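You operate a simulated robot arm through the tools that you are given. There is no shell and no other tool. Be economical: measure what you need, move in short steps, check, and stop when the job is done.

You are at the controls of a simulated robot arm. One attempt, no reset.

Task
Take the porch lamp out of the charger, shut the lid and switch the fuse board off.
Fine: lamp on the yellow mat. Set down upright: cube lamp marked porch. Where these are worked on the way, their far stop is far enough and under half their travel is too little: lid of the lamp charger.

The check looks at the end state, three seconds after you hand in, the way a careful person would. Anything else that was tipped, shoved, dropped, spilled or broken makes it a failure. Lids that push on must go on centred and level and be pressed home; caps that screw on are set level and turned clockwise until they are tight.

Robot
A 7-joint arm with a two-finger parallel gripper, fixed in place. Base frame: the origin is at the foot of the arm, x ahead of it, y to its left, z up. Readings come in cm, degrees, newtons and seconds.
Its first joint turns from -166.0 to 166.0 degrees. Payload 4.4 kg.
The TCP is the grasp point between the finger pads, 2.3 cm short of the fingertips. In the tool frame z runs along the fingers and y along their closing line. Largest opening 9.4 cm; finger width 3.8, thickness 1; the body of the gripper, 5.4 by 9.6 cm, starts 3.9 cm behind the TCP.
Orientation is that of the tool frame in the base frame, as a unit quaternion [x, y, z, w]. With the fingers straight down and closing along the base's y, the tool's x points along the base's -x, its y along +y and its z along -z.

Tools
- The arm moves only by the tool move_arm. Its argument "series" is a list of rows, each a list of 3 entries, a list of its own where there are three numbers: the opening, from 0 (shut) to 1 (fully open), then the shift along the base's x, y, z in cm, then the turn, a rotation vector about the base's x, y, z in degrees. In form: [[gripper, [x, y, z], [rx, ry, rz]], ...]. A call has 1 to 10 rows; each row shifts and turns the commanded pose from where the row before left it. Rows are played at 5 a second. More than 5 cm and 8.6 degrees between two rows, or a gripper value outside its range, and nothing of the call is played. Where a pose cannot be reached the arm comes as near as it can. A force on the tool above 40 N (or 10 N above the force at the start of the call, whichever is more), or a blocked arm, ends the call early, and 0.2 s more pass. The fingers move at their own pace (about 7.2 cm/s each) and stop on an object; they squeeze with about 37 N. The grip force told is the motor's: it shows also when the fingers shut on nothing. Time passes only in rows, and 0.2 s behind the last, so rows that do not move let the fingers close. It gives the time, the measured TCP pose, the force on the tool (base axes), the opening and the grip force at its end, in the units of the frame above (readings bear some noise), with the torque about the TCP (base axes, N m) and any sound that the robot's microphone picked up.
- Cameras (640 x 400 px; columns grow to the right, rows downward): "scene" is fixed at [22.12, -65.15, 151.35]; the picture's right is [0.89, -0.45, 0.00], its down [-0.26, -0.51, -0.82] and it looks along [0.37, 0.73, -0.57] (base axes); focal length 312 px, centre (320, 200). "wrist" rides on the gripper at [8.7, 1.6, -7.4] in the tool frame; the picture's right is [-0.18, 0.98, 0.00], its down [-0.58, -0.11, -0.81] and it looks along [-0.79, -0.15, 0.59] (tool axes); focal length 243 px, centre (320, 200). There is no depth. A picture from a camera that has moved, and an enlarged one, comes with that camera's place and axes in the base frame and with its lens.
- snapshot(camera): a new picture of that camera. It takes no simulated time.
- zoom(camera, box): a new picture of the part [left, top, right, bottom] of that camera's present view, enlarged. It takes no simulated time.
- job_done(): hands the job in; it is judged then, once.

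Work in short steps. Places have to be worked out from the pictures, the camera data and where the tool is seen: move nearer, look again, correct. Check each grasp and each placing, and mend what went wrong. You have 120 turns and 76 pictures in all, those below and enlarged ones among them. Open the gripper and draw the arm clear of the work before you hand the job in, unless the task says otherwise; then end with one line.

The tools are called after ">>>" by a JSON object that holds its "api" and its "payload". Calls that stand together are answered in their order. move_arm: Moves the arm, as the interface text tells. Its arguments: {"type":"object","properties":{"series":{"type":"array","items":{"type":"array"}}},"required":["series"]} The other tools are called the same way: snapshot (camera) takes a picture; zoom (camera, box) takes an enlarged picture of a part of a camera's view; job_done () hands the job in.

At the start:

```text
clock: 0.0
eef_pos: [52.91, 28.12, 105.27]
orientation: [0.0, 1.0, 0.0, 0.001]
force: [0.0, -0.4, 0.0]
wrist_torque: [-0.02, -0.02, -0.01]
width: 9.4
grasp_force: 0.2
```

scene: 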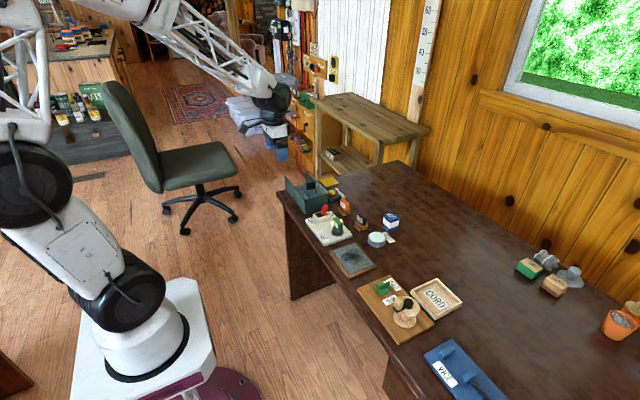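
wrist: 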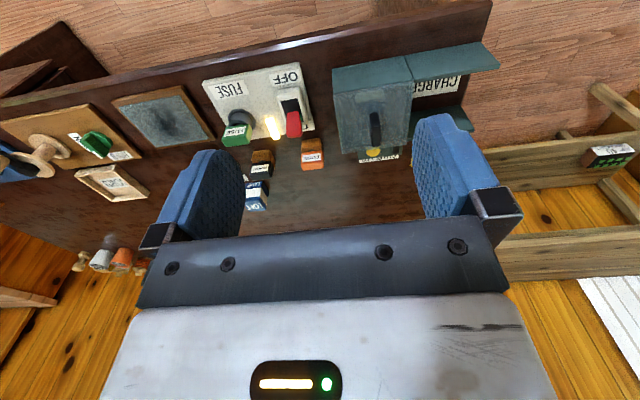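

I start with enlarged views of the work area to find the charger, fuse board, mat and lamps.

>>> {"api": "zoom", "payload": {"camera": "scene", "box": [270, 160, 430, 260]}}

>>> {"api": "zoom", "payload": {"camera": "wrist", "box": [180, 30, 500, 230]}}

```text
4.00 times, centred on (350, 210) of scene
camera zoom: at [22.12, -65.15, 151.35], right [0.89, -0.45, 0.0], down [-0.26, -0.51, -0.82], along [0.37, 0.73, -0.57], focal length 1250 px, centre (200, 160)
```

zoom: 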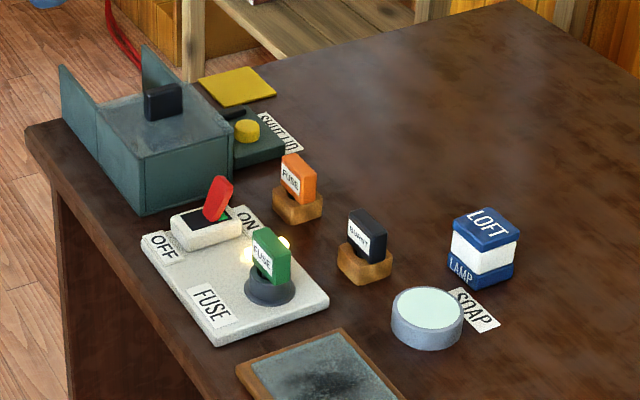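

```text
2.00 times, centred on (340, 130) of wrist
camera zoom: at [44.27, 29.7, 112.78], right [0.18, 0.98, 0.0], down [0.58, -0.11, 0.81], along [0.79, -0.15, -0.59], focal length 485 px, centre (280, 340)
```

zoom: 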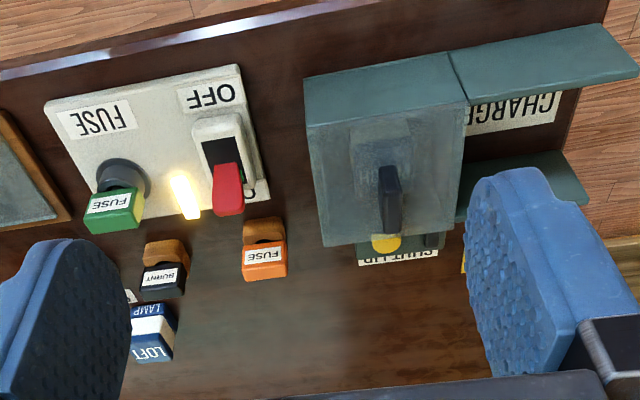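

The charger's top is near z≈80 around (68, 34). I move closer to see its lid mechanism and markings.

>>> {"api": "move_arm", "payload": {"series": [[1, [-2, 4, -4], [0, 0, 0]], [1, [-2, 3, -4], [0, 0, 0]], [1, [0, 0, 0], [0, 0, 0]]]}}

>>> {"api": "snapshot", "payload": {"camera": "wrist"}}

>>> {"api": "zoom", "payload": {"camera": "scene", "box": [278, 165, 358, 215]}}

```text
refused: row 1 steps farther than a row can; nothing moved
```

```text
71 pictures are left
camera wrist: at [44.27, 29.7, 112.78], right [0.18, 0.98, 0.0], down [0.58, -0.11, 0.81], along [0.79, -0.15, -0.59], focal length 243 px, centre (320, 200)
```

wrist: 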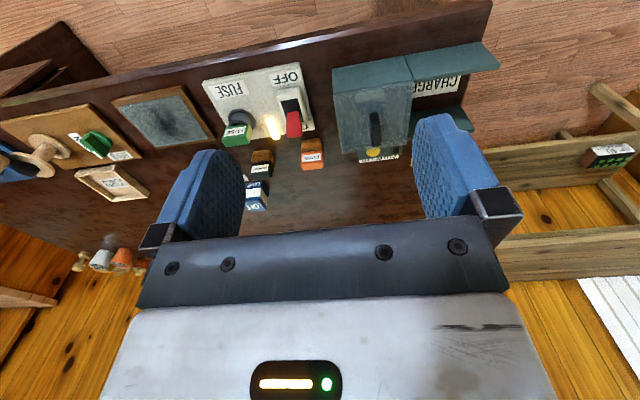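

```text
8.00 times, centred on (318, 190) of scene
camera zoom: at [22.12, -65.15, 151.35], right [0.89, -0.45, 0.0], down [-0.26, -0.51, -0.82], along [0.37, 0.73, -0.57], focal length 2499 px, centre (336, 280)
```

zoom: 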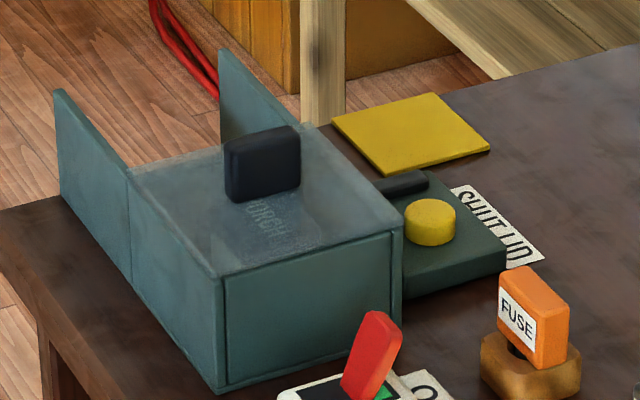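

The lid is translucent with a black grip, the porch lamp lies beneath it, and the side rails run toward +y. I move closer with smaller rows.

>>> {"api": "move_arm", "payload": {"series": [[1, [-2, 3, -3], [0, 0, 0]], [1, [-2, 3, -3], [0, 0, 0]], [1, [-1, 0, -4], [0, 0, 0]], [1, [0, 0, 0], [0, 0, 0]]]}}

>>> {"api": "snapshot", "payload": {"camera": "wrist"}}

```text
clock: 1.0
eef_pos: [47.84, 34.11, 95.42]
orientation: [0.0, 1.0, -0.001, -0.001]
force: [-0.4, -0.3, -0.2]
wrist_torque: [0.01, 0.02, -0.03]
width: 9.38
grasp_force: 0.1
```

```text
69 pictures are left
camera wrist: at [39.25, 35.7, 102.73], right [0.18, 0.98, 0.0], down [0.58, -0.11, 0.81], along [0.79, -0.15, -0.59], focal length 243 px, centre (320, 200)
```

wrist: 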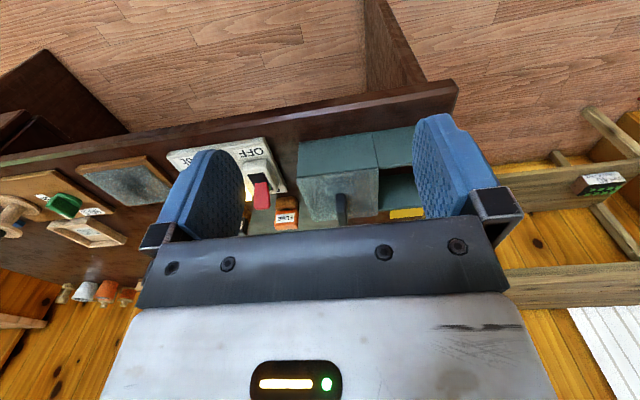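

I enlarge both views to triangulate the lid grip.

>>> {"api": "zoom", "payload": {"camera": "wrist", "box": [240, 110, 440, 235]}}

```text
3.20 times, centred on (340, 172) of wrist
camera zoom: at [39.25, 35.7, 102.73], right [0.18, 0.98, 0.0], down [0.58, -0.11, 0.81], along [0.79, -0.15, -0.59], focal length 776 px, centre (256, 288)
```

zoom: 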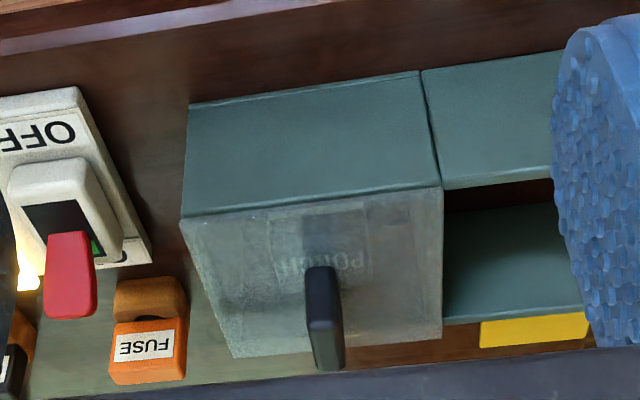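

Box top: x 62.8–74.5, y 28–38.8, z≈80.9; the grip is thin in y and centred near (68.6, 33.7), top ≈84. I go above it and look again.

>>> {"api": "move_arm", "payload": {"series": [[1, [4.5, 0, -1], [0, 0, 0]], [1, [4.5, 0, -1], [0, 0, 0]], [1, [4.5, -0.3, -1], [0, 0, 0]], [1, [4.5, 0, -1], [0, 0, 0]], [1, [2.6, 0, -2], [0, 0, 0]], [1, [0, 0, 0], [0, 0, 0]]]}}

>>> {"api": "snapshot", "payload": {"camera": "wrist"}}

>>> {"api": "zoom", "payload": {"camera": "scene", "box": [270, 140, 390, 215]}}

```text
clock: 2.4
eef_pos: [68.44, 33.81, 89.33]
orientation: [0.0, 1.0, 0.0, 0.0]
force: [-0.4, 0.4, -0.2]
wrist_torque: [-0.01, -0.01, 0.04]
width: 9.39
grasp_force: 0.0
```

```text
67 pictures are left
camera wrist: at [59.93, 35.36, 96.74], right [0.18, 0.98, 0.0], down [0.58, -0.11, 0.81], along [0.79, -0.15, -0.59], focal length 243 px, centre (320, 200)
```

wrist: 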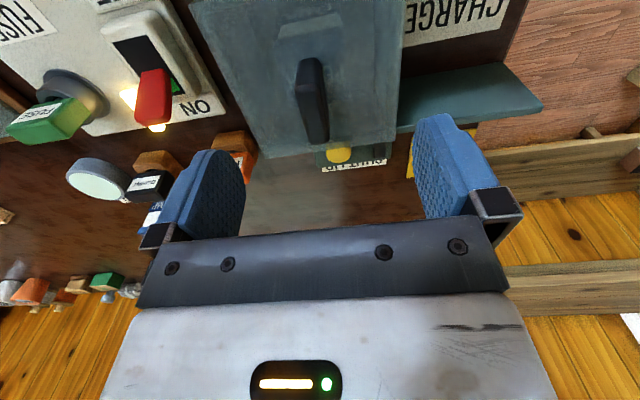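

```text
5.33 times, centred on (330, 178) of scene
camera zoom: at [22.12, -65.15, 151.35], right [0.89, -0.45, 0.0], down [-0.26, -0.51, -0.82], along [0.37, 0.73, -0.57], focal length 1666 px, centre (267, 320)
```

zoom: 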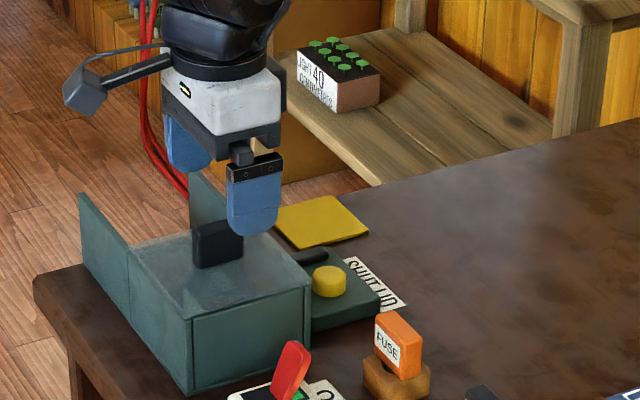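

Grip at about (68.1, 33.4), well between the fingers. I lower to z≈84 and close.

>>> {"api": "move_arm", "payload": {"series": [[1, [-0.2, -0.3, -2.5], [0, 0, 0]], [1, [0, 0, -2.5], [0, 0, 0]], [1, [0, 0, 0], [0, 0, 0]], [0, [0, 0, 0], [0, 0, 0]], [0, [0, 0, 0], [0, 0, 0]], [0, [0, 0, 0], [0, 0, 0]], [0, [0, 0, 0], [0, 0, 0]], [0, [0, 0, 0], [0, 0, 0]]]}}

>>> {"api": "zoom", "payload": {"camera": "scene", "box": [270, 140, 390, 215]}}

```text
clock: 4.2
eef_pos: [68.35, 33.47, 84.29]
orientation: [0.0, 1.0, 0.0, 0.0]
force: [0.7, 7.5, -2.9]
wrist_torque: [0.05, -0.29, -0.09]
width: 1.37
grasp_force: 44.9
```

```text
5.33 times, centred on (330, 178) of scene
camera zoom: at [22.12, -65.15, 151.35], right [0.89, -0.45, 0.0], down [-0.26, -0.51, -0.82], along [0.37, 0.73, -0.57], focal length 1666 px, centre (267, 320)
```

zoom: 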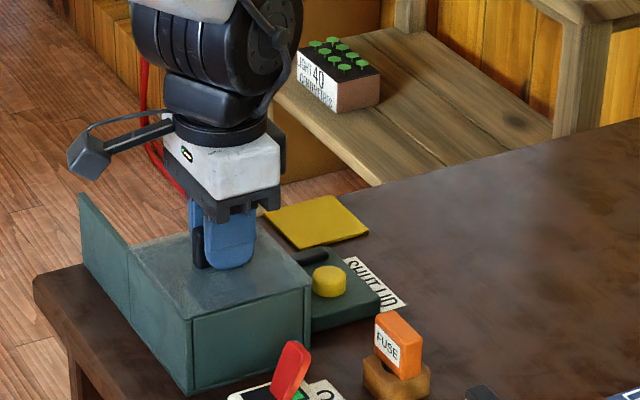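

Held at 1.37 cm. I slide the lid toward +y in short steps.

>>> {"api": "move_arm", "payload": {"series": [[0, [0, 1, 0], [0, 0, 0]], [0, [0, 1, 0], [0, 0, 0]], [0, [0, 1, 0], [0, 0, 0]], [0, [0, 0, 0], [0, 0, 0]]]}}

>>> {"api": "zoom", "payload": {"camera": "scene", "box": [270, 140, 390, 215]}}

```text
clock: 5.2
eef_pos: [68.24, 36.54, 84.22]
orientation: [0.001, 1.0, 0.0, 0.001]
force: [25.8, 0.1, -19.2]
wrist_torque: [-0.02, -0.22, -0.02]
width: 1.35
grasp_force: 45.4
```

```text
5.33 times, centred on (330, 178) of scene
camera zoom: at [22.12, -65.15, 151.35], right [0.89, -0.45, 0.0], down [-0.26, -0.51, -0.82], along [0.37, 0.73, -0.57], focal length 1666 px, centre (267, 320)
```

zoom: 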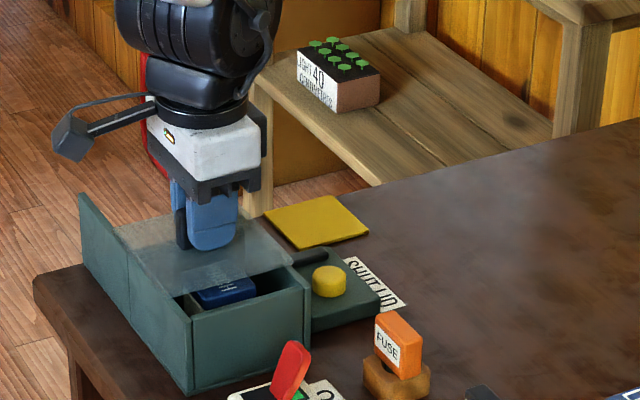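

The lid slides. Side load shows its track drifts slightly to +x, so I follow with a small x and z correction.

>>> {"api": "move_arm", "payload": {"series": [[0, [0.3, 0.5, -0.15], [0, 0, 0]], [0, [0.05, 1, 0], [0, 0, 0]], [0, [0.05, 1, 0], [0, 0, 0]], [0, [0.05, 1, 0], [0, 0, 0]], [0, [0, 0, 0], [0, 0, 0]]]}}

```text
clock: 6.4
eef_pos: [68.61, 40.02, 84.04]
orientation: [0.0, 1.0, 0.0, 0.0]
force: [-32.3, 0.4, 4.0]
wrist_torque: [0.03, 0.3, 0.0]
width: 1.36
grasp_force: 44.7
```

Now slightly over-corrected in x; I ease back and continue.

>>> {"api": "move_arm", "payload": {"series": [[0, [-0.25, 0.5, 0], [0, 0, 0]], [0, [0, 1, 0], [0, 0, 0]], [0, [0, 1, 0], [0, 0, 0]], [0, [0, 0.5, 0], [0, 0, 0]], [0, [0, 0, 0], [0, 0, 0]]]}}

>>> {"api": "zoom", "payload": {"camera": "scene", "box": [270, 140, 390, 215]}}

```text
clock: 7.6
eef_pos: [68.71, 43.1, 84.18]
orientation: [0.0, 1.0, 0.001, 0.001]
force: [30.1, -0.8, -11.1]
wrist_torque: [-0.07, -0.29, 0.02]
width: 1.36
grasp_force: 45.0
```

```text
5.33 times, centred on (330, 178) of scene
camera zoom: at [22.12, -65.15, 151.35], right [0.89, -0.45, 0.0], down [-0.26, -0.51, -0.82], along [0.37, 0.73, -0.57], focal length 1666 px, centre (267, 320)
```

zoom: 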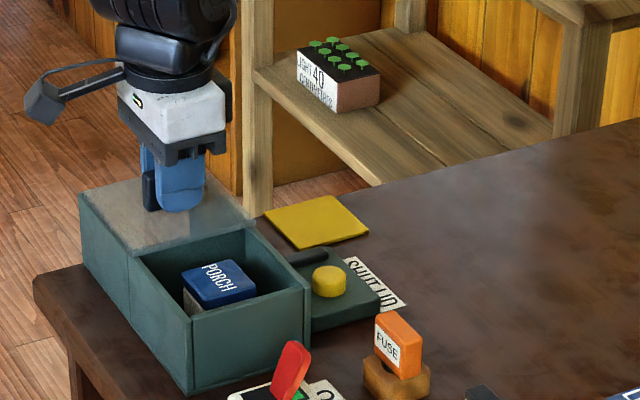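

Nearly fully open. I continue to the stop.

>>> {"api": "move_arm", "payload": {"series": [[0, [0.25, 0.4, 0], [0, 0, 0]], [0, [0.03, 0.5, 0], [0, 0, 0]], [0, [0.03, 0.5, 0], [0, 0, 0]], [0, [0.03, 0.5, 0], [0, 0, 0]], [0, [0, 0, 0], [0, 0, 0]]]}}

```text
clock: 8.5
eef_pos: [68.66, 44.17, 84.15]
orientation: [0.0, 1.0, -0.002, -0.002]
force: [-6.0, -13.6, 9.8]
wrist_torque: [0.13, 0.2, 0.11]
width: 1.36
grasp_force: 45.0
stopped in row 4: the force on the tool passed its limit at 49 N (the readings are from after the stop); the commanded pose is now the measured one
```

The far stop is reached at y≈44.2 (travel ≈10.6). I release, rise and look whether the lid stays.

>>> {"api": "move_arm", "payload": {"series": [[0.25, [0, 0, 0], [0, 0, 0]], [0.25, [0, 0, 0], [0, 0, 0]], [0.25, [0, 0, 3], [0, 0, 0]], [0.25, [0, 0, 4], [0, 0, 0]], [0.6, [-4, 0, 2], [0, 0, 0]], [1, [-4, -2, 2], [0, 0, 0]], [1, [-3, -3, 0], [0, 0, 0]], [1, [0, -3, 0], [0, 0, 0]], [1, [0, 0, 0], [0, 0, 0]]]}}

>>> {"api": "snapshot", "payload": {"camera": "wrist"}}

>>> {"api": "zoom", "payload": {"camera": "scene", "box": [270, 140, 390, 215]}}

```text
clock: 10.5
eef_pos: [57.8, 36.12, 95.09]
orientation: [0.001, 1.0, -0.002, -0.002]
force: [-1.1, 0.4, -0.3]
wrist_torque: [0.0, -0.02, 0.01]
width: 9.38
grasp_force: 0.1
```

```text
62 pictures are left
camera wrist: at [49.18, 37.71, 102.55], right [0.18, 0.98, 0.0], down [0.58, -0.11, 0.8], along [0.79, -0.15, -0.59], focal length 243 px, centre (320, 200)
```

wrist: 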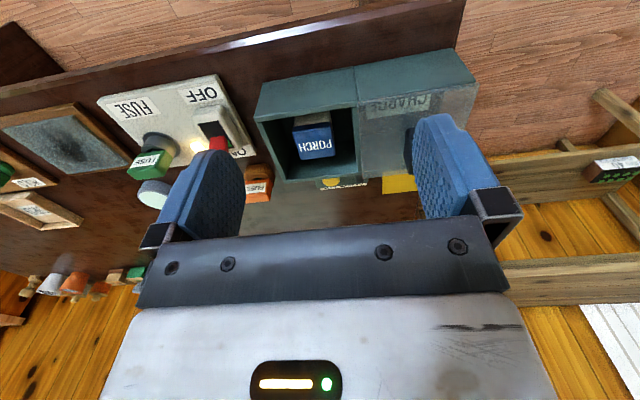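

```text
5.33 times, centred on (330, 178) of scene
camera zoom: at [22.12, -65.15, 151.35], right [0.89, -0.45, 0.0], down [-0.26, -0.51, -0.82], along [0.37, 0.73, -0.57], focal length 1666 px, centre (267, 320)
```

zoom: 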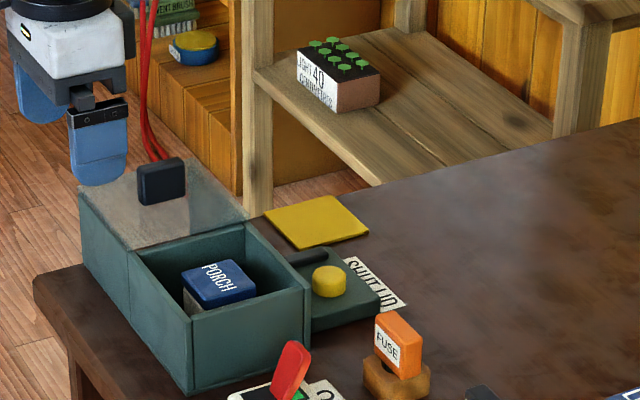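

Lid stays open and the lamp is visible. I zoom to measure the lamp and mat.

>>> {"api": "zoom", "payload": {"camera": "wrist", "box": [240, 50, 480, 200]}}

>>> {"api": "zoom", "payload": {"camera": "scene", "box": [284, 170, 348, 210]}}

```text
2.67 times, centred on (360, 125) of wrist
camera zoom: at [49.18, 37.71, 102.55], right [0.18, 0.98, 0.0], down [0.58, -0.11, 0.8], along [0.79, -0.15, -0.59], focal length 647 px, centre (213, 400)
```

zoom: 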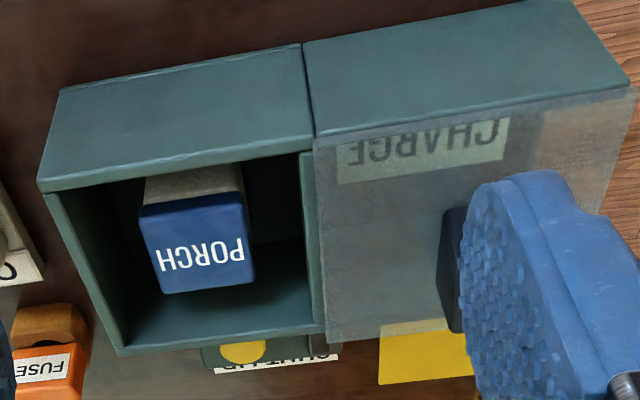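

```text
10.00 times, centred on (316, 190) of scene
camera zoom: at [22.12, -65.15, 151.35], right [0.89, -0.45, 0.0], down [-0.26, -0.51, -0.82], along [0.37, 0.73, -0.57], focal length 3124 px, centre (360, 300)
```

zoom: 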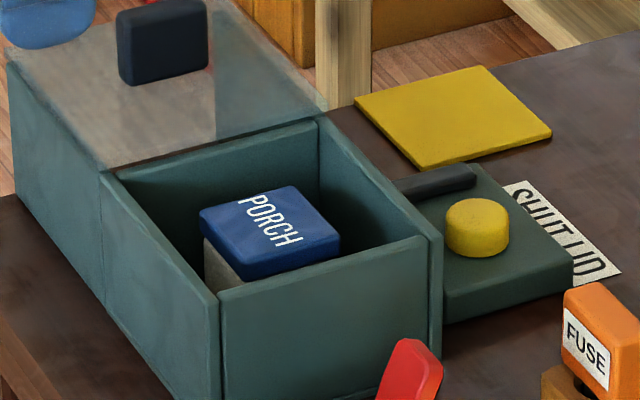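

Lamp top centre ≈(68.2, 33.4, 79.7), ~4.7 wide; yellow mat centre ≈(82.8, 45.0), table ≈74. I move above the lamp with opening ≈6.6 cm.

>>> {"api": "move_arm", "payload": {"series": [[0.7, [4, -1, 0], [0, 0, 0]], [0.7, [4, -1, -2], [0, 0, 0]], [0.7, [2.3, -0.7, -4], [0, 0, 0]], [0.7, [0, 0, -3], [0, 0, 0]], [0.7, [0, 0, 0], [0, 0, 0]]]}}

>>> {"api": "snapshot", "payload": {"camera": "wrist"}}

>>> {"api": "zoom", "payload": {"camera": "scene", "box": [270, 150, 366, 210]}}

```text
clock: 11.7
eef_pos: [67.98, 33.4, 85.99]
orientation: [-0.001, 1.0, -0.002, -0.002]
force: [-0.2, 0.2, 0.3]
wrist_torque: [0.02, -0.02, 0.02]
width: 6.6
grasp_force: 0.0
```

```text
58 pictures are left
camera wrist: at [59.45, 35.05, 93.54], right [0.18, 0.98, 0.0], down [0.58, -0.11, 0.8], along [0.79, -0.15, -0.59], focal length 243 px, centre (320, 200)
```

wrist: 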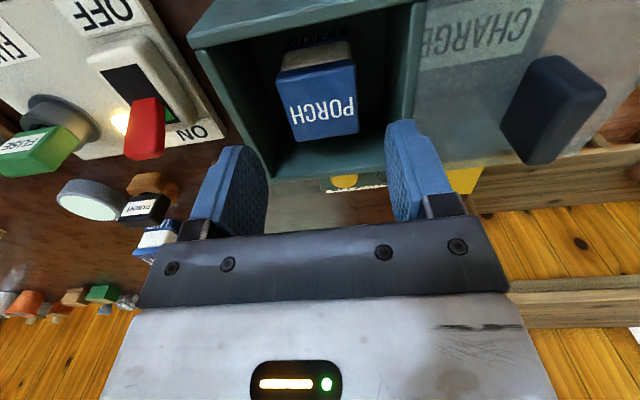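

```text
6.67 times, centred on (318, 180) of scene
camera zoom: at [22.12, -65.15, 151.35], right [0.89, -0.45, 0.0], down [-0.26, -0.51, -0.82], along [0.37, 0.73, -0.57], focal length 2083 px, centre (333, 333)
```

zoom: 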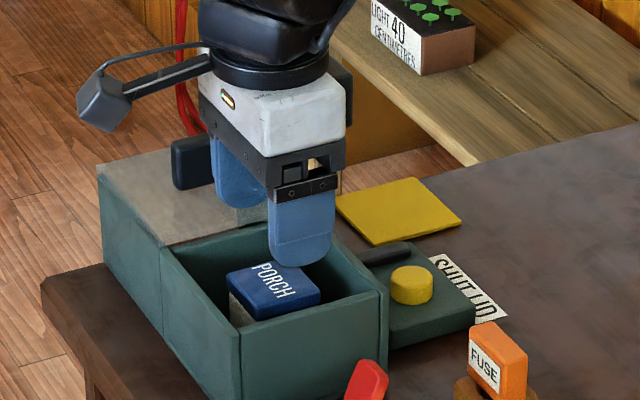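

Confirmed lamp at (68.05, 33.5). I descend around it to z≈78.2.

>>> {"api": "move_arm", "payload": {"series": [[0.7, [0.1, 0.1, -2.6], [0, 0, 0]], [0.7, [0, 0, -2.6], [0, 0, 0]], [0.7, [0, 0, -1.5], [0, 0, 0]], [0.7, [0, 0, -1.1], [0, 0, 0]], [0.7, [0, 0, 0], [0, 0, 0]]]}}

>>> {"api": "snapshot", "payload": {"camera": "wrist"}}

```text
clock: 12.3
eef_pos: [68.26, 33.69, 81.19]
orientation: [0.0, 1.0, -0.001, 0.0]
force: [-0.4, -0.8, 7.9]
wrist_torque: [0.37, -0.02, -0.02]
width: 6.53
grasp_force: 0.1
stopped in row 3: the force on the tool passed its limit at 78 N (the readings are from after the stop); the commanded pose is now the measured one
```

```text
56 pictures are left
camera wrist: at [59.59, 35.32, 88.66], right [0.18, 0.98, 0.0], down [0.58, -0.11, 0.81], along [0.79, -0.15, -0.59], focal length 243 px, centre (320, 200)
```

wrist: 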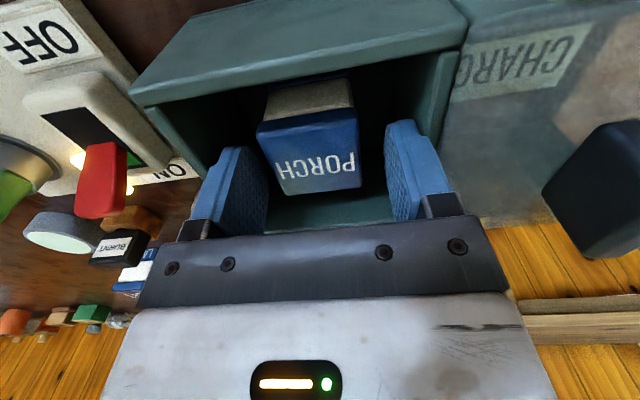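

The +y finger touched the box's +y wall (torque says contact at y≈38). I lift, shift −y by 0.5, narrow to 6.0 cm, and retry.

>>> {"api": "move_arm", "payload": {"series": [[0.64, [0, 0, 1.5], [0, 0, 0]], [0.64, [0, -0.5, 0], [0, 0, 0]], [0.64, [0, 0, 0], [0, 0, 0]], [0.64, [0, 0, -1.5], [0, 0, 0]], [0.64, [0, 0, -1], [0, 0, 0]], [0.64, [0, 0, -1], [0, 0, 0]], [0.64, [0, 0, -0.8], [0, 0, 0]], [0.64, [0, 0, 0], [0, 0, 0]]]}}

>>> {"api": "snapshot", "payload": {"camera": "wrist"}}

```text
clock: 14.1
eef_pos: [68.13, 33.26, 78.26]
orientation: [-0.001, 1.0, 0.0, -0.001]
force: [-0.5, -0.2, 0.2]
wrist_torque: [-0.01, -0.04, 0.0]
width: 6.02
grasp_force: 0.0
```

```text
55 pictures are left
camera wrist: at [59.54, 34.85, 85.77], right [0.18, 0.98, 0.0], down [0.58, -0.11, 0.81], along [0.79, -0.15, -0.59], focal length 243 px, centre (320, 200)
```

wrist: 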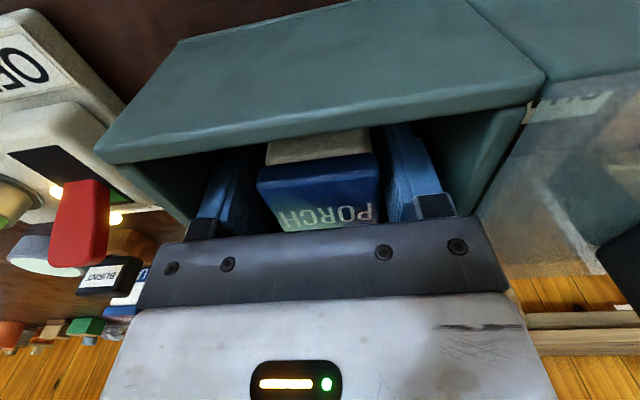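

The lamp is between the fingers. I close and check the grip.

>>> {"api": "move_arm", "payload": {"series": [[0, [0, 0, 0], [0, 0, 0]], [0, [0, 0, 0], [0, 0, 0]], [0, [0, 0, 0], [0, 0, 0]], [0, [0, 0, 0], [0, 0, 0]]]}}

```text
clock: 15.1
eef_pos: [68.17, 33.38, 78.32]
orientation: [0.0, 1.0, -0.001, -0.001]
force: [0.9, -1.0, 1.4]
wrist_torque: [0.04, 0.02, 0.02]
width: 4.55
grasp_force: 37.2
```

Gripped at 4.55 cm. I lift straight up.

>>> {"api": "move_arm", "payload": {"series": [[0, [0, 0, 1], [0, 0, 0]], [0, [0, 0, 2], [0, 0, 0]], [0, [0, 0, 3], [0, 0, 0]], [0, [0, 0, 4], [0, 0, 0]], [0, [0, 0, 0], [0, 0, 0]]]}}

>>> {"api": "zoom", "payload": {"camera": "scene", "box": [270, 140, 382, 210]}}

>>> {"api": "snapshot", "payload": {"camera": "wrist"}}

```text
clock: 16.3
eef_pos: [68.05, 33.22, 88.27]
orientation: [-0.001, 1.0, -0.002, -0.001]
force: [-0.2, -0.4, -0.7]
wrist_torque: [0.02, 0.04, 0.01]
width: 4.56
grasp_force: 36.8
```

```text
5.71 times, centred on (326, 175) of scene
camera zoom: at [22.12, -65.15, 151.35], right [0.89, -0.45, 0.0], down [-0.26, -0.51, -0.82], along [0.37, 0.73, -0.57], focal length 1785 px, centre (286, 343)
```

zoom: 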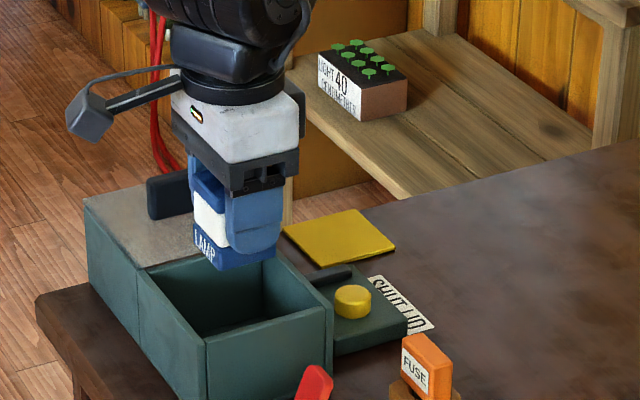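

```text
53 pictures are left
camera wrist: at [59.52, 34.8, 95.75], right [0.18, 0.98, 0.0], down [0.58, -0.11, 0.81], along [0.79, -0.15, -0.59], focal length 243 px, centre (320, 200)
```

wrist: 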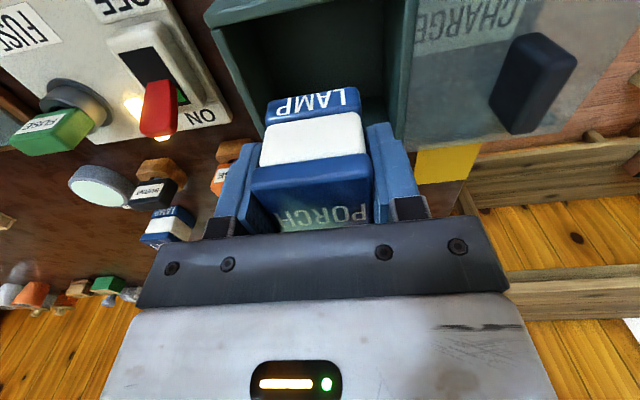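

Lamp held upright, bottom about 3.4 cm below TCP. I carry it over +x, then +y above the mat at this height.

>>> {"api": "move_arm", "payload": {"series": [[0, [4, 0, 1], [0, 0, 0]], [0, [4, 1, 0], [0, 0, 0]], [0, [4, 2.5, 0], [0, 0, 0]], [0, [2.7, 4, 0], [0, 0, 0]], [0, [0, 4.3, 0], [0, 0, 0]], [0, [0, 0, 0], [0, 0, 0]], [0, [0, 0, -3.5], [0, 0, 0]], [0, [0, 0, -3], [0, 0, 0]], [0, [0, 0, 0], [0, 0, 0]]]}}

>>> {"api": "snapshot", "payload": {"camera": "wrist"}}

>>> {"api": "zoom", "payload": {"camera": "scene", "box": [290, 140, 386, 200]}}

```text
clock: 18.3
eef_pos: [82.97, 45.19, 82.77]
orientation: [-0.001, 1.0, -0.001, 0.0]
force: [-0.5, 0.5, -0.3]
wrist_torque: [-0.02, 0.01, 0.01]
width: 4.57
grasp_force: 37.2
```

```text
52 pictures are left
camera wrist: at [74.28, 46.71, 90.21], right [0.18, 0.98, 0.0], down [0.58, -0.11, 0.81], along [0.79, -0.15, -0.59], focal length 243 px, centre (320, 200)
```

wrist: 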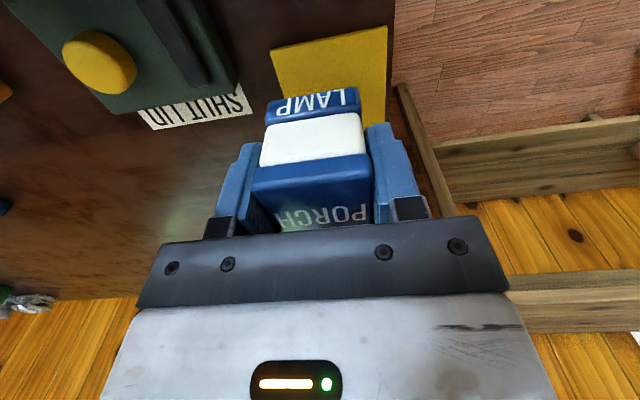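

```text
6.67 times, centred on (338, 170) of scene
camera zoom: at [22.12, -65.15, 151.35], right [0.89, -0.45, 0.0], down [-0.26, -0.51, -0.82], along [0.37, 0.73, -0.57], focal length 2083 px, centre (200, 400)
```

zoom: 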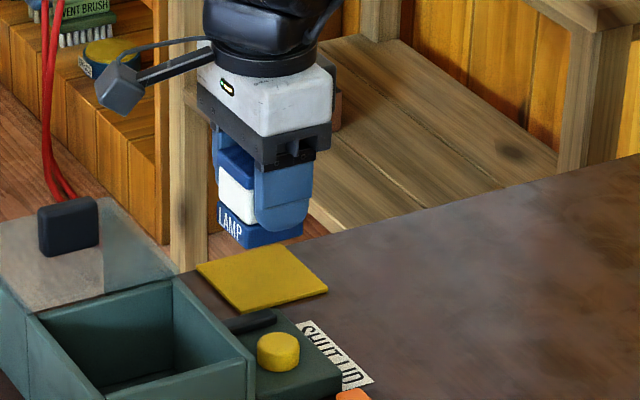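

Combined rays put the mat surface near z 73.6 and its centre about (83.6, 46.0). I shift there and lower gently to z≈78.

>>> {"api": "move_arm", "payload": {"series": [[0, [0.7, 0.8, -1], [0, 0, 0]], [0, [0, 0, -2], [0, 0, 0]], [0, [0, 0, -1.5], [0, 0, 0]], [0, [0, 0, 0], [0, 0, 0]]]}}

>>> {"api": "zoom", "payload": {"camera": "wrist", "box": [200, 0, 440, 150]}}

>>> {"api": "zoom", "payload": {"camera": "scene", "box": [306, 155, 370, 195]}}

```text
clock: 19.3
eef_pos: [83.64, 45.94, 78.38]
orientation: [-0.001, 1.0, -0.001, 0.0]
force: [1.2, 0.1, -1.6]
wrist_torque: [-0.02, -0.03, 0.03]
width: 4.56
grasp_force: 36.6
```

```text
2.67 times, centred on (320, 75) of wrist
camera zoom: at [74.95, 47.43, 85.78], right [0.18, 0.98, 0.0], down [0.58, -0.11, 0.81], along [0.79, -0.15, -0.59], focal length 647 px, centre (320, 533)
```

zoom: 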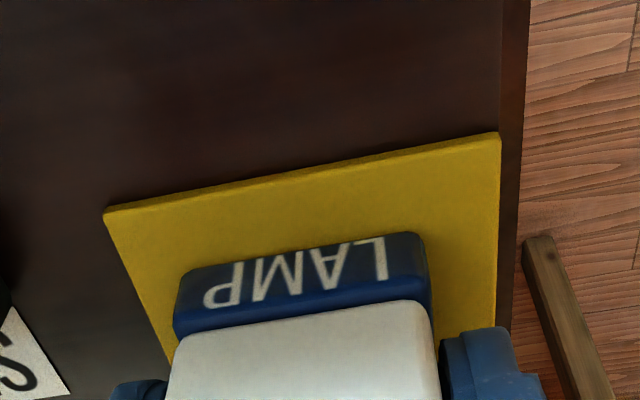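

```text
10.00 times, centred on (338, 175) of scene
camera zoom: at [22.12, -65.15, 151.35], right [0.89, -0.45, 0.0], down [-0.26, -0.51, -0.82], along [0.37, 0.73, -0.57], focal length 3124 px, centre (140, 450)
```

zoom: 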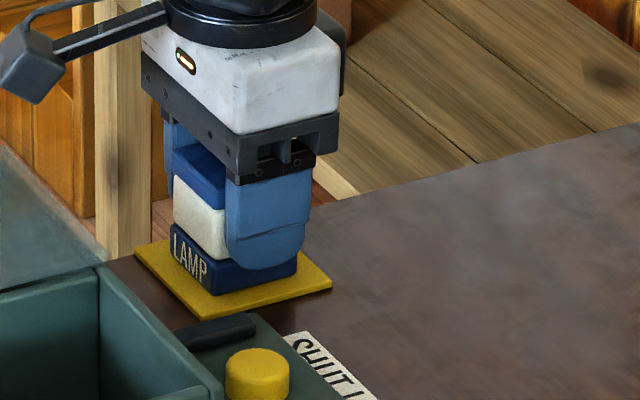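

Well over the mat. I lower in small steps to touch.

>>> {"api": "move_arm", "payload": {"series": [[0, [0, 0, -0.5], [0, 0, 0]], [0, [0, 0, -0.4], [0, 0, 0]], [0, [0, 0, -0.2], [0, 0, 0]], [0, [0, 0, 0], [0, 0, 0]]]}}

```text
clock: 20.3
eef_pos: [83.55, 45.86, 77.28]
orientation: [0.0, 1.0, 0.0, 0.0]
force: [8.1, -4.0, 25.2]
wrist_torque: [-0.03, -0.12, 0.0]
width: 4.53
grasp_force: 37.1
```

Contact felt at 25 N. I ease up a hair, check with a picture before release.

>>> {"api": "move_arm", "payload": {"series": [[0, [0, 0, 0.1], [0, 0, 0]], [0, [0, 0, 0], [0, 0, 0]]]}}

>>> {"api": "zoom", "payload": {"camera": "scene", "box": [306, 155, 370, 195]}}

```text
clock: 20.9
eef_pos: [83.56, 45.93, 77.41]
orientation: [0.0, 1.0, 0.0, 0.0]
force: [13.0, -0.2, 15.2]
wrist_torque: [0.15, -0.55, -0.1]
width: 4.6
grasp_force: 36.9
```

```text
10.00 times, centred on (338, 175) of scene
camera zoom: at [22.12, -65.15, 151.35], right [0.89, -0.45, 0.0], down [-0.26, -0.51, -0.82], along [0.37, 0.73, -0.57], focal length 3124 px, centre (140, 450)
```

zoom: 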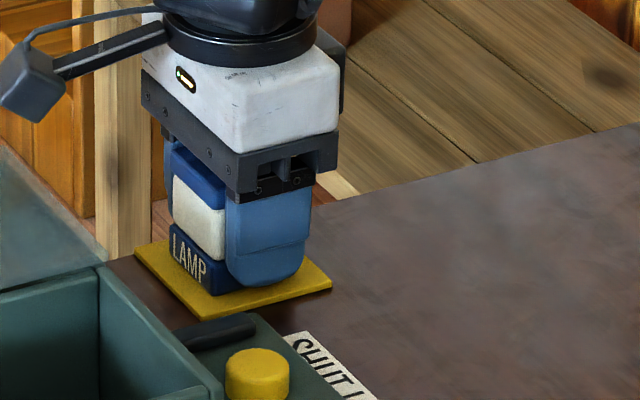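

Lamp stands on the mat; I release and rise straight up.

>>> {"api": "move_arm", "payload": {"series": [[0.6, [0, 0, 0], [0, 0, 0]], [0.6, [0, 0, 0], [0, 0, 0]], [0.7, [0, 0, 0], [0, 0, 0]], [0.7, [0, 0, 2], [0, 0, 0]], [0.7, [0, 0, 4], [0, 0, 0]], [0.7, [0, 0, 4], [0, 0, 0]], [0.7, [-4, 0, 3], [0, 0, 0]], [0.7, [-4, 0, 2], [0, 0, 0]], [0.7, [0, 0, 0], [0, 0, 0]]]}}

>>> {"api": "zoom", "payload": {"camera": "scene", "box": [280, 150, 376, 210]}}

>>> {"api": "snapshot", "payload": {"camera": "wrist"}}

```text
clock: 22.9
eef_pos: [75.44, 45.8, 92.35]
orientation: [-0.001, 1.0, -0.001, -0.001]
force: [0.3, -0.3, 0.3]
wrist_torque: [0.0, 0.02, 0.02]
width: 6.59
grasp_force: 0.0
```

```text
6.67 times, centred on (328, 180) of scene
camera zoom: at [22.12, -65.15, 151.35], right [0.89, -0.45, 0.0], down [-0.26, -0.51, -0.82], along [0.37, 0.73, -0.57], focal length 2083 px, centre (267, 333)
```

zoom: 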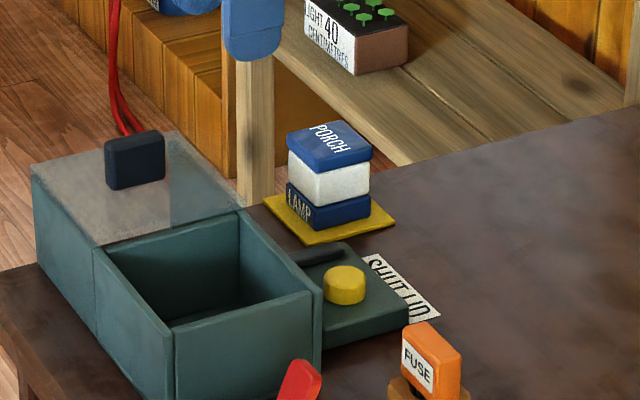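

```text
46 pictures are left
camera wrist: at [66.92, 47.44, 99.8], right [0.18, 0.98, 0.0], down [0.58, -0.11, 0.81], along [0.79, -0.15, -0.59], focal length 243 px, centre (320, 200)
```

wrist: 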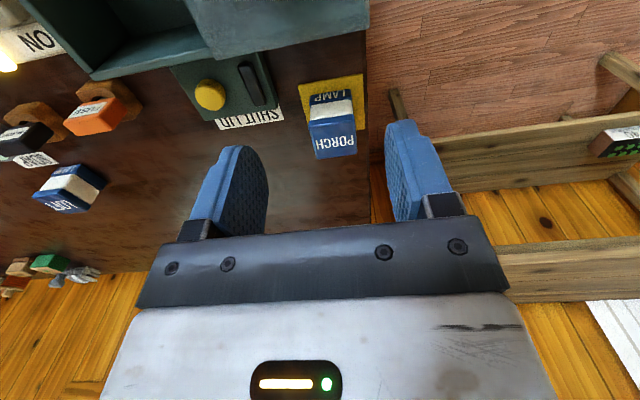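

Lamp is upright on the mat. I return to the lid grip at (68.7, 44.1) to shut it.

>>> {"api": "move_arm", "payload": {"series": [[0.5, [-3.5, -0.9, 0], [0, 0, 0]], [0.5, [-3.25, -0.8, 0], [0, 0, 0]], [0.5, [0, 0, -4], [0, 0, 0]], [0.5, [0, 0, -2.1], [0, 0, 0]], [0.5, [0, 0, -2], [0, 0, 0]], [0.5, [0, 0, 0], [0, 0, 0]], [0, [0, 0, 0], [0, 0, 0]], [0, [0, 0, 0], [0, 0, 0]], [0, [0, 0, 0], [0, 0, 0]]]}}

```text
clock: 24.9
eef_pos: [68.75, 44.09, 84.11]
orientation: [-0.001, 1.0, -0.001, 0.0]
force: [0.7, -3.8, -1.9]
wrist_torque: [0.12, -0.19, -0.13]
width: 1.37
grasp_force: 45.0
```

Gripped. I slide the lid toward −y.

>>> {"api": "move_arm", "payload": {"series": [[0, [-0.03, -0.7, 0], [0, 0, 0]], [0, [-0.04, -1, 0], [0, 0, 0]], [0, [-0.04, -1, 0], [0, 0, 0]], [0, [-0.04, -1, 0], [0, 0, 0]], [0, [-0.04, -1, 0], [0, 0, 0]], [0, [0, 0, 0], [0, 0, 0]]]}}

```text
clock: 26.3
eef_pos: [68.73, 39.57, 84.18]
orientation: [0.0, 1.0, -0.001, 0.0]
force: [29.2, -0.8, -14.4]
wrist_torque: [0.1, -0.22, -0.12]
width: 1.37
grasp_force: 45.0
```

>>> {"api": "move_arm", "payload": {"series": [[0, [0.15, -0.5, -0.1], [0, 0, 0]], [0, [0, -1, 0], [0, 0, 0]], [0, [0, -1, 0], [0, 0, 0]], [0, [0, -1, 0], [0, 0, 0]], [0, [0, 0, 0], [0, 0, 0]]]}}

```text
clock: 27.5
eef_pos: [68.63, 35.94, 84.21]
orientation: [-0.001, 1.0, -0.001, 0.0]
force: [-23.9, 0.4, 22.0]
wrist_torque: [0.12, 0.19, -0.17]
width: 1.35
grasp_force: 44.7
```

Side load reversed; small correction, then on to the closed stop (≈33.5).

>>> {"api": "move_arm", "payload": {"series": [[0, [-0.15, -0.5, 0.1], [0, 0, 0]], [0, [-0.03, -0.7, 0], [0, 0, 0]], [0, [-0.03, -0.5, 0], [0, 0, 0]], [0, [-0.02, -0.3, 0], [0, 0, 0]], [0, [0, -0.3, 0], [0, 0, 0]], [0, [0, -0.3, 0], [0, 0, 0]], [0, [0, -0.3, 0], [0, 0, 0]], [0, [0, 0, 0], [0, 0, 0]]]}}

>>> {"api": "zoom", "payload": {"camera": "scene", "box": [270, 150, 366, 210]}}

```text
clock: 29.1
eef_pos: [68.55, 33.36, 84.34]
orientation: [-0.001, 1.0, 0.0, 0.001]
force: [2.7, 18.4, -10.4]
wrist_torque: [-0.1, -0.49, -0.48]
width: 1.38
grasp_force: 44.8
stopped in row 7: the force on the tool passed its limit at 49 N (the readings are from after the stop); the commanded pose is now the measured one
```

```text
6.67 times, centred on (318, 180) of scene
camera zoom: at [22.12, -65.15, 151.35], right [0.89, -0.45, 0.0], down [-0.26, -0.51, -0.82], along [0.37, 0.73, -0.57], focal length 2083 px, centre (333, 333)
```

zoom: 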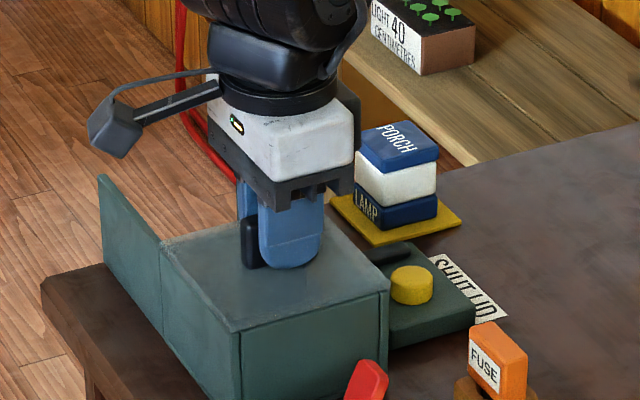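

The lid is at its closed stop. I release, rise, and move back toward the fuse board to view the switch.

>>> {"api": "move_arm", "payload": {"series": [[0.3, [0, 0, 0], [0, 0, 0]], [0.3, [0, 0, 0], [0, 0, 0]], [0.3, [0, 0, 3], [0, 0, 0]], [0.3, [0, 0, 4], [0, 0, 0]], [0.3, [-3, -3, 2], [0, 0, 0]], [0.3, [-4, -3, 0], [0, 0, 0]], [0.3, [-4, -3, 0], [0, 0, 0]], [0.3, [-2, -2, 0], [0, 0, 0]], [0.3, [0, 0, 0], [0, 0, 0]]]}}

>>> {"api": "snapshot", "payload": {"camera": "wrist"}}

>>> {"api": "zoom", "payload": {"camera": "scene", "box": [290, 180, 370, 250]}}

```text
clock: 31.1
eef_pos: [55.67, 22.38, 93.25]
orientation: [0.0, 1.0, 0.0, 0.0]
force: [-1.0, -0.5, 0.5]
wrist_torque: [0.01, 0.0, 0.05]
width: 2.82
grasp_force: 0.1
```

```text
44 pictures are left
camera wrist: at [46.99, 23.97, 100.76], right [0.18, 0.98, 0.0], down [0.58, -0.11, 0.81], along [0.79, -0.15, -0.59], focal length 243 px, centre (320, 200)
```

wrist: 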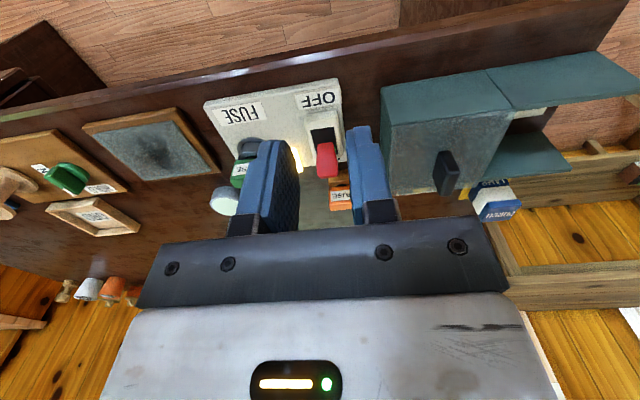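

```text
5.71 times, centred on (330, 215) of scene
camera zoom: at [22.12, -65.15, 151.35], right [0.89, -0.45, 0.0], down [-0.26, -0.51, -0.82], along [0.37, 0.73, -0.57], focal length 1785 px, centre (263, 114)
```

zoom: 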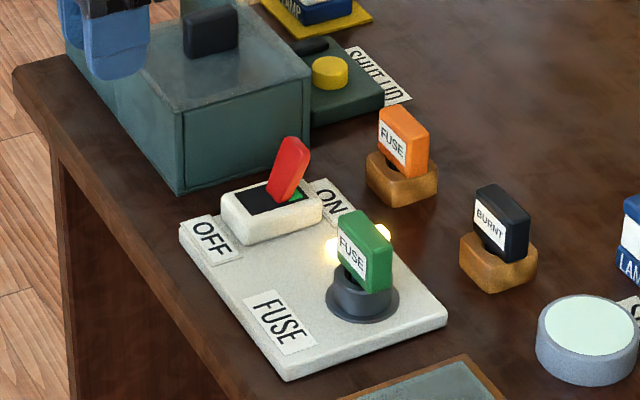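

The red lever leans to +x (ON); OFF lies at −x. I zoom for its position.

>>> {"api": "zoom", "payload": {"camera": "wrist", "box": [260, 70, 380, 195]}}

>>> {"api": "zoom", "payload": {"camera": "scene", "box": [312, 196, 360, 226]}}

```text
3.20 times, centred on (320, 132) of wrist
camera zoom: at [46.99, 23.97, 100.76], right [0.18, 0.98, 0.0], down [0.58, -0.11, 0.81], along [0.79, -0.15, -0.59], focal length 776 px, centre (320, 416)
```

zoom: 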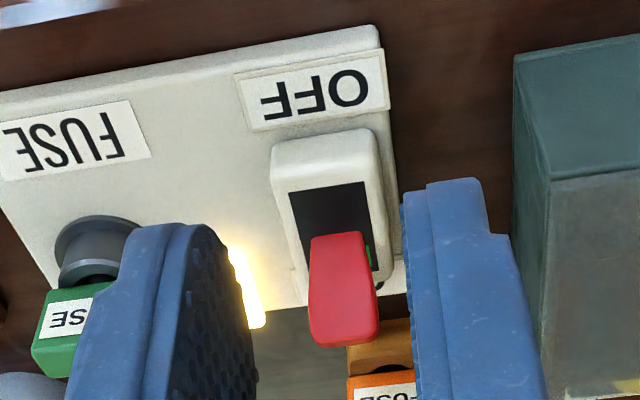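

```text
13.33 times, centred on (336, 211) of scene
camera zoom: at [22.12, -65.15, 151.35], right [0.89, -0.45, 0.0], down [-0.26, -0.51, -0.82], along [0.37, 0.73, -0.57], focal length 4165 px, centre (107, 53)
```

zoom: 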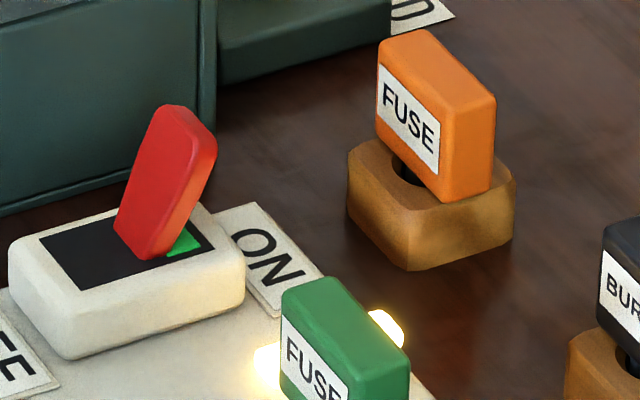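

Lever tip ≈(68.4, 20.9, 81), pivot near x≈67; orange fuse begins ≈x 75. I shut the fingers and go above a point at (72.2, 20.9).

>>> {"api": "move_arm", "payload": {"series": [[0, [4.5, -0.5, 0], [0, 0, 0]], [0, [4.5, -0.5, 0], [0, 0, 0]], [0, [4.5, -0.5, 0], [0, 0, 0]], [0, [3, 0, -1.5], [0, 0, 0]], [0, [0, 0, -4], [0, 0, 0]], [0, [0, 0, -2.5], [0, 0, 0]], [0, [0, 0, 0], [0, 0, 0]]]}}

>>> {"api": "snapshot", "payload": {"camera": "wrist"}}

>>> {"api": "zoom", "payload": {"camera": "scene", "box": [300, 180, 380, 230]}}

```text
clock: 32.6
eef_pos: [72.1, 20.9, 85.23]
orientation: [-0.001, 1.0, 0.0, 0.001]
force: [-0.2, -0.4, 0.8]
wrist_torque: [0.02, 0.01, 0.02]
width: 0.0
grasp_force: 37.1
```

```text
40 pictures are left
camera wrist: at [63.55, 22.48, 92.67], right [0.18, 0.98, 0.0], down [0.58, -0.11, 0.81], along [0.79, -0.15, -0.59], focal length 243 px, centre (320, 200)
```

wrist: 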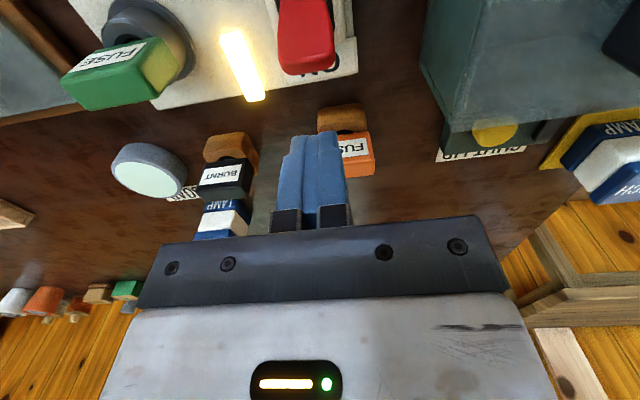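

```text
8.00 times, centred on (340, 205) of scene
camera zoom: at [22.12, -65.15, 151.35], right [0.89, -0.45, 0.0], down [-0.26, -0.51, -0.82], along [0.37, 0.73, -0.57], focal length 2499 px, centre (160, 160)
```

zoom: 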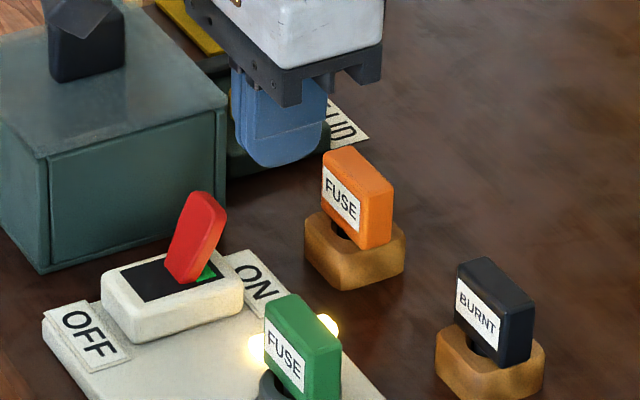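

Finger edge at x≈70.2 clears both lever (≈69.3) and orange fuse (≈75.3). I descend to z≈81.3.

>>> {"api": "move_arm", "payload": {"series": [[0, [0, 0, -2], [0, 0, 0]], [0, [0, 0, -1.9], [0, 0, 0]], [0, [0, 0, 0], [0, 0, 0]]]}}

>>> {"api": "zoom", "payload": {"camera": "scene", "box": [300, 180, 380, 230]}}

```text
clock: 33.5
eef_pos: [72.2, 20.94, 81.26]
orientation: [-0.001, 1.0, 0.0, 0.0]
force: [-0.7, 1.0, 0.1]
wrist_torque: [0.0, -0.01, -0.02]
width: 0.0
grasp_force: 37.3
```

```text
8.00 times, centred on (340, 205) of scene
camera zoom: at [22.12, -65.15, 151.35], right [0.89, -0.45, 0.0], down [-0.26, -0.51, -0.82], along [0.37, 0.73, -0.57], focal length 2499 px, centre (160, 160)
```

zoom: 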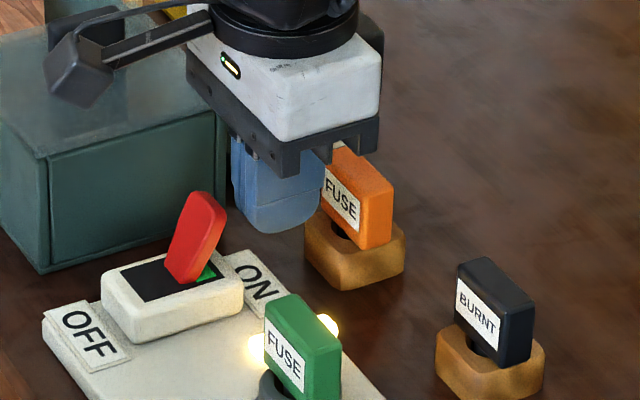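

In place beside the lever. I push it toward −x in small steps.

>>> {"api": "move_arm", "payload": {"series": [[0, [-1, 0, 0], [0, 0, 0]], [0, [-0.7, 0, 0], [0, 0, 0]], [0, [-0.7, 0, 0], [0, 0, 0]], [0, [-0.6, 0, 0], [0, 0, 0]], [0, [-0.5, 0, 0], [0, 0, 0]], [0, [0, 0, 0], [0, 0, 0]]]}}

>>> {"api": "zoom", "payload": {"camera": "scene", "box": [300, 180, 380, 230]}}

```text
clock: 34.3
eef_pos: [70.08, 20.81, 81.81]
orientation: [-0.001, 1.0, 0.002, 0.005]
force: [1.4, 0.4, 0.1]
wrist_torque: [0.02, 0.01, 0.04]
width: 0.0
grasp_force: 37.0
stopped in row 4: the force on the tool passed its limit at 45 N (the readings are from after the stop); the commanded pose is now the measured one
```

```text
8.00 times, centred on (340, 205) of scene
camera zoom: at [22.12, -65.15, 151.35], right [0.89, -0.45, 0.0], down [-0.26, -0.51, -0.82], along [0.37, 0.73, -0.57], focal length 2499 px, centre (160, 160)
```

zoom: 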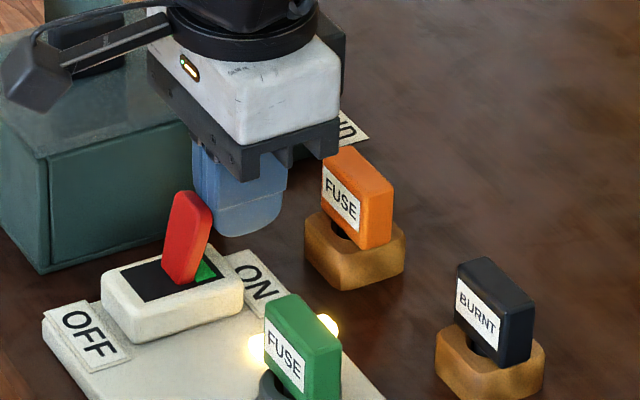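

The lever moved partly but the rounded fingertip rode up it. I back off, lower by 1.2 cm so the straight finger side bears, and push again slowly.

>>> {"api": "move_arm", "payload": {"series": [[0, [1, 0.1, 0], [0, 0, 0]], [0, [0, 0, -1.2], [0, 0, 0]], [0, [-0.6, 0, 0], [0, 0, 0]], [0, [-0.5, 0, 0], [0, 0, 0]], [0, [-0.4, 0, 0], [0, 0, 0]], [0, [-0.4, 0, 0], [0, 0, 0]], [0, [-0.4, 0, 0], [0, 0, 0]], [0, [-0.4, 0, 0], [0, 0, 0]], [0, [-0.4, 0, 0], [0, 0, 0]], [0, [0, 0, 0], [0, 0, 0]]]}}

>>> {"api": "zoom", "payload": {"camera": "scene", "box": [300, 180, 380, 230]}}

```text
clock: 36.5
eef_pos: [68.11, 20.92, 80.58]
orientation: [-0.001, 1.0, 0.002, 0.005]
force: [18.4, -2.1, 2.0]
wrist_torque: [-0.15, -0.38, 0.02]
width: 0.01
grasp_force: 36.9
```

```text
8.00 times, centred on (340, 205) of scene
camera zoom: at [22.12, -65.15, 151.35], right [0.89, -0.45, 0.0], down [-0.26, -0.51, -0.82], along [0.37, 0.73, -0.57], focal length 2499 px, centre (160, 160)
```

zoom: 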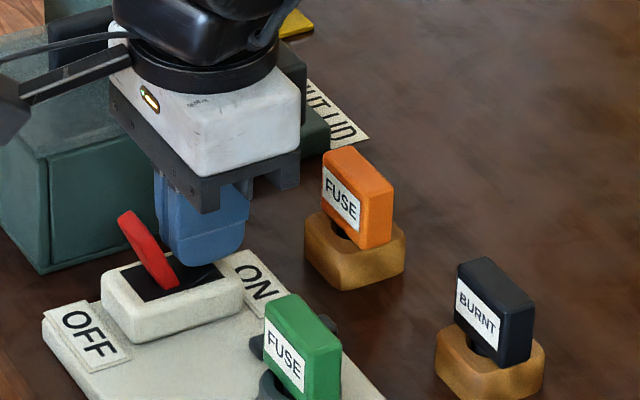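

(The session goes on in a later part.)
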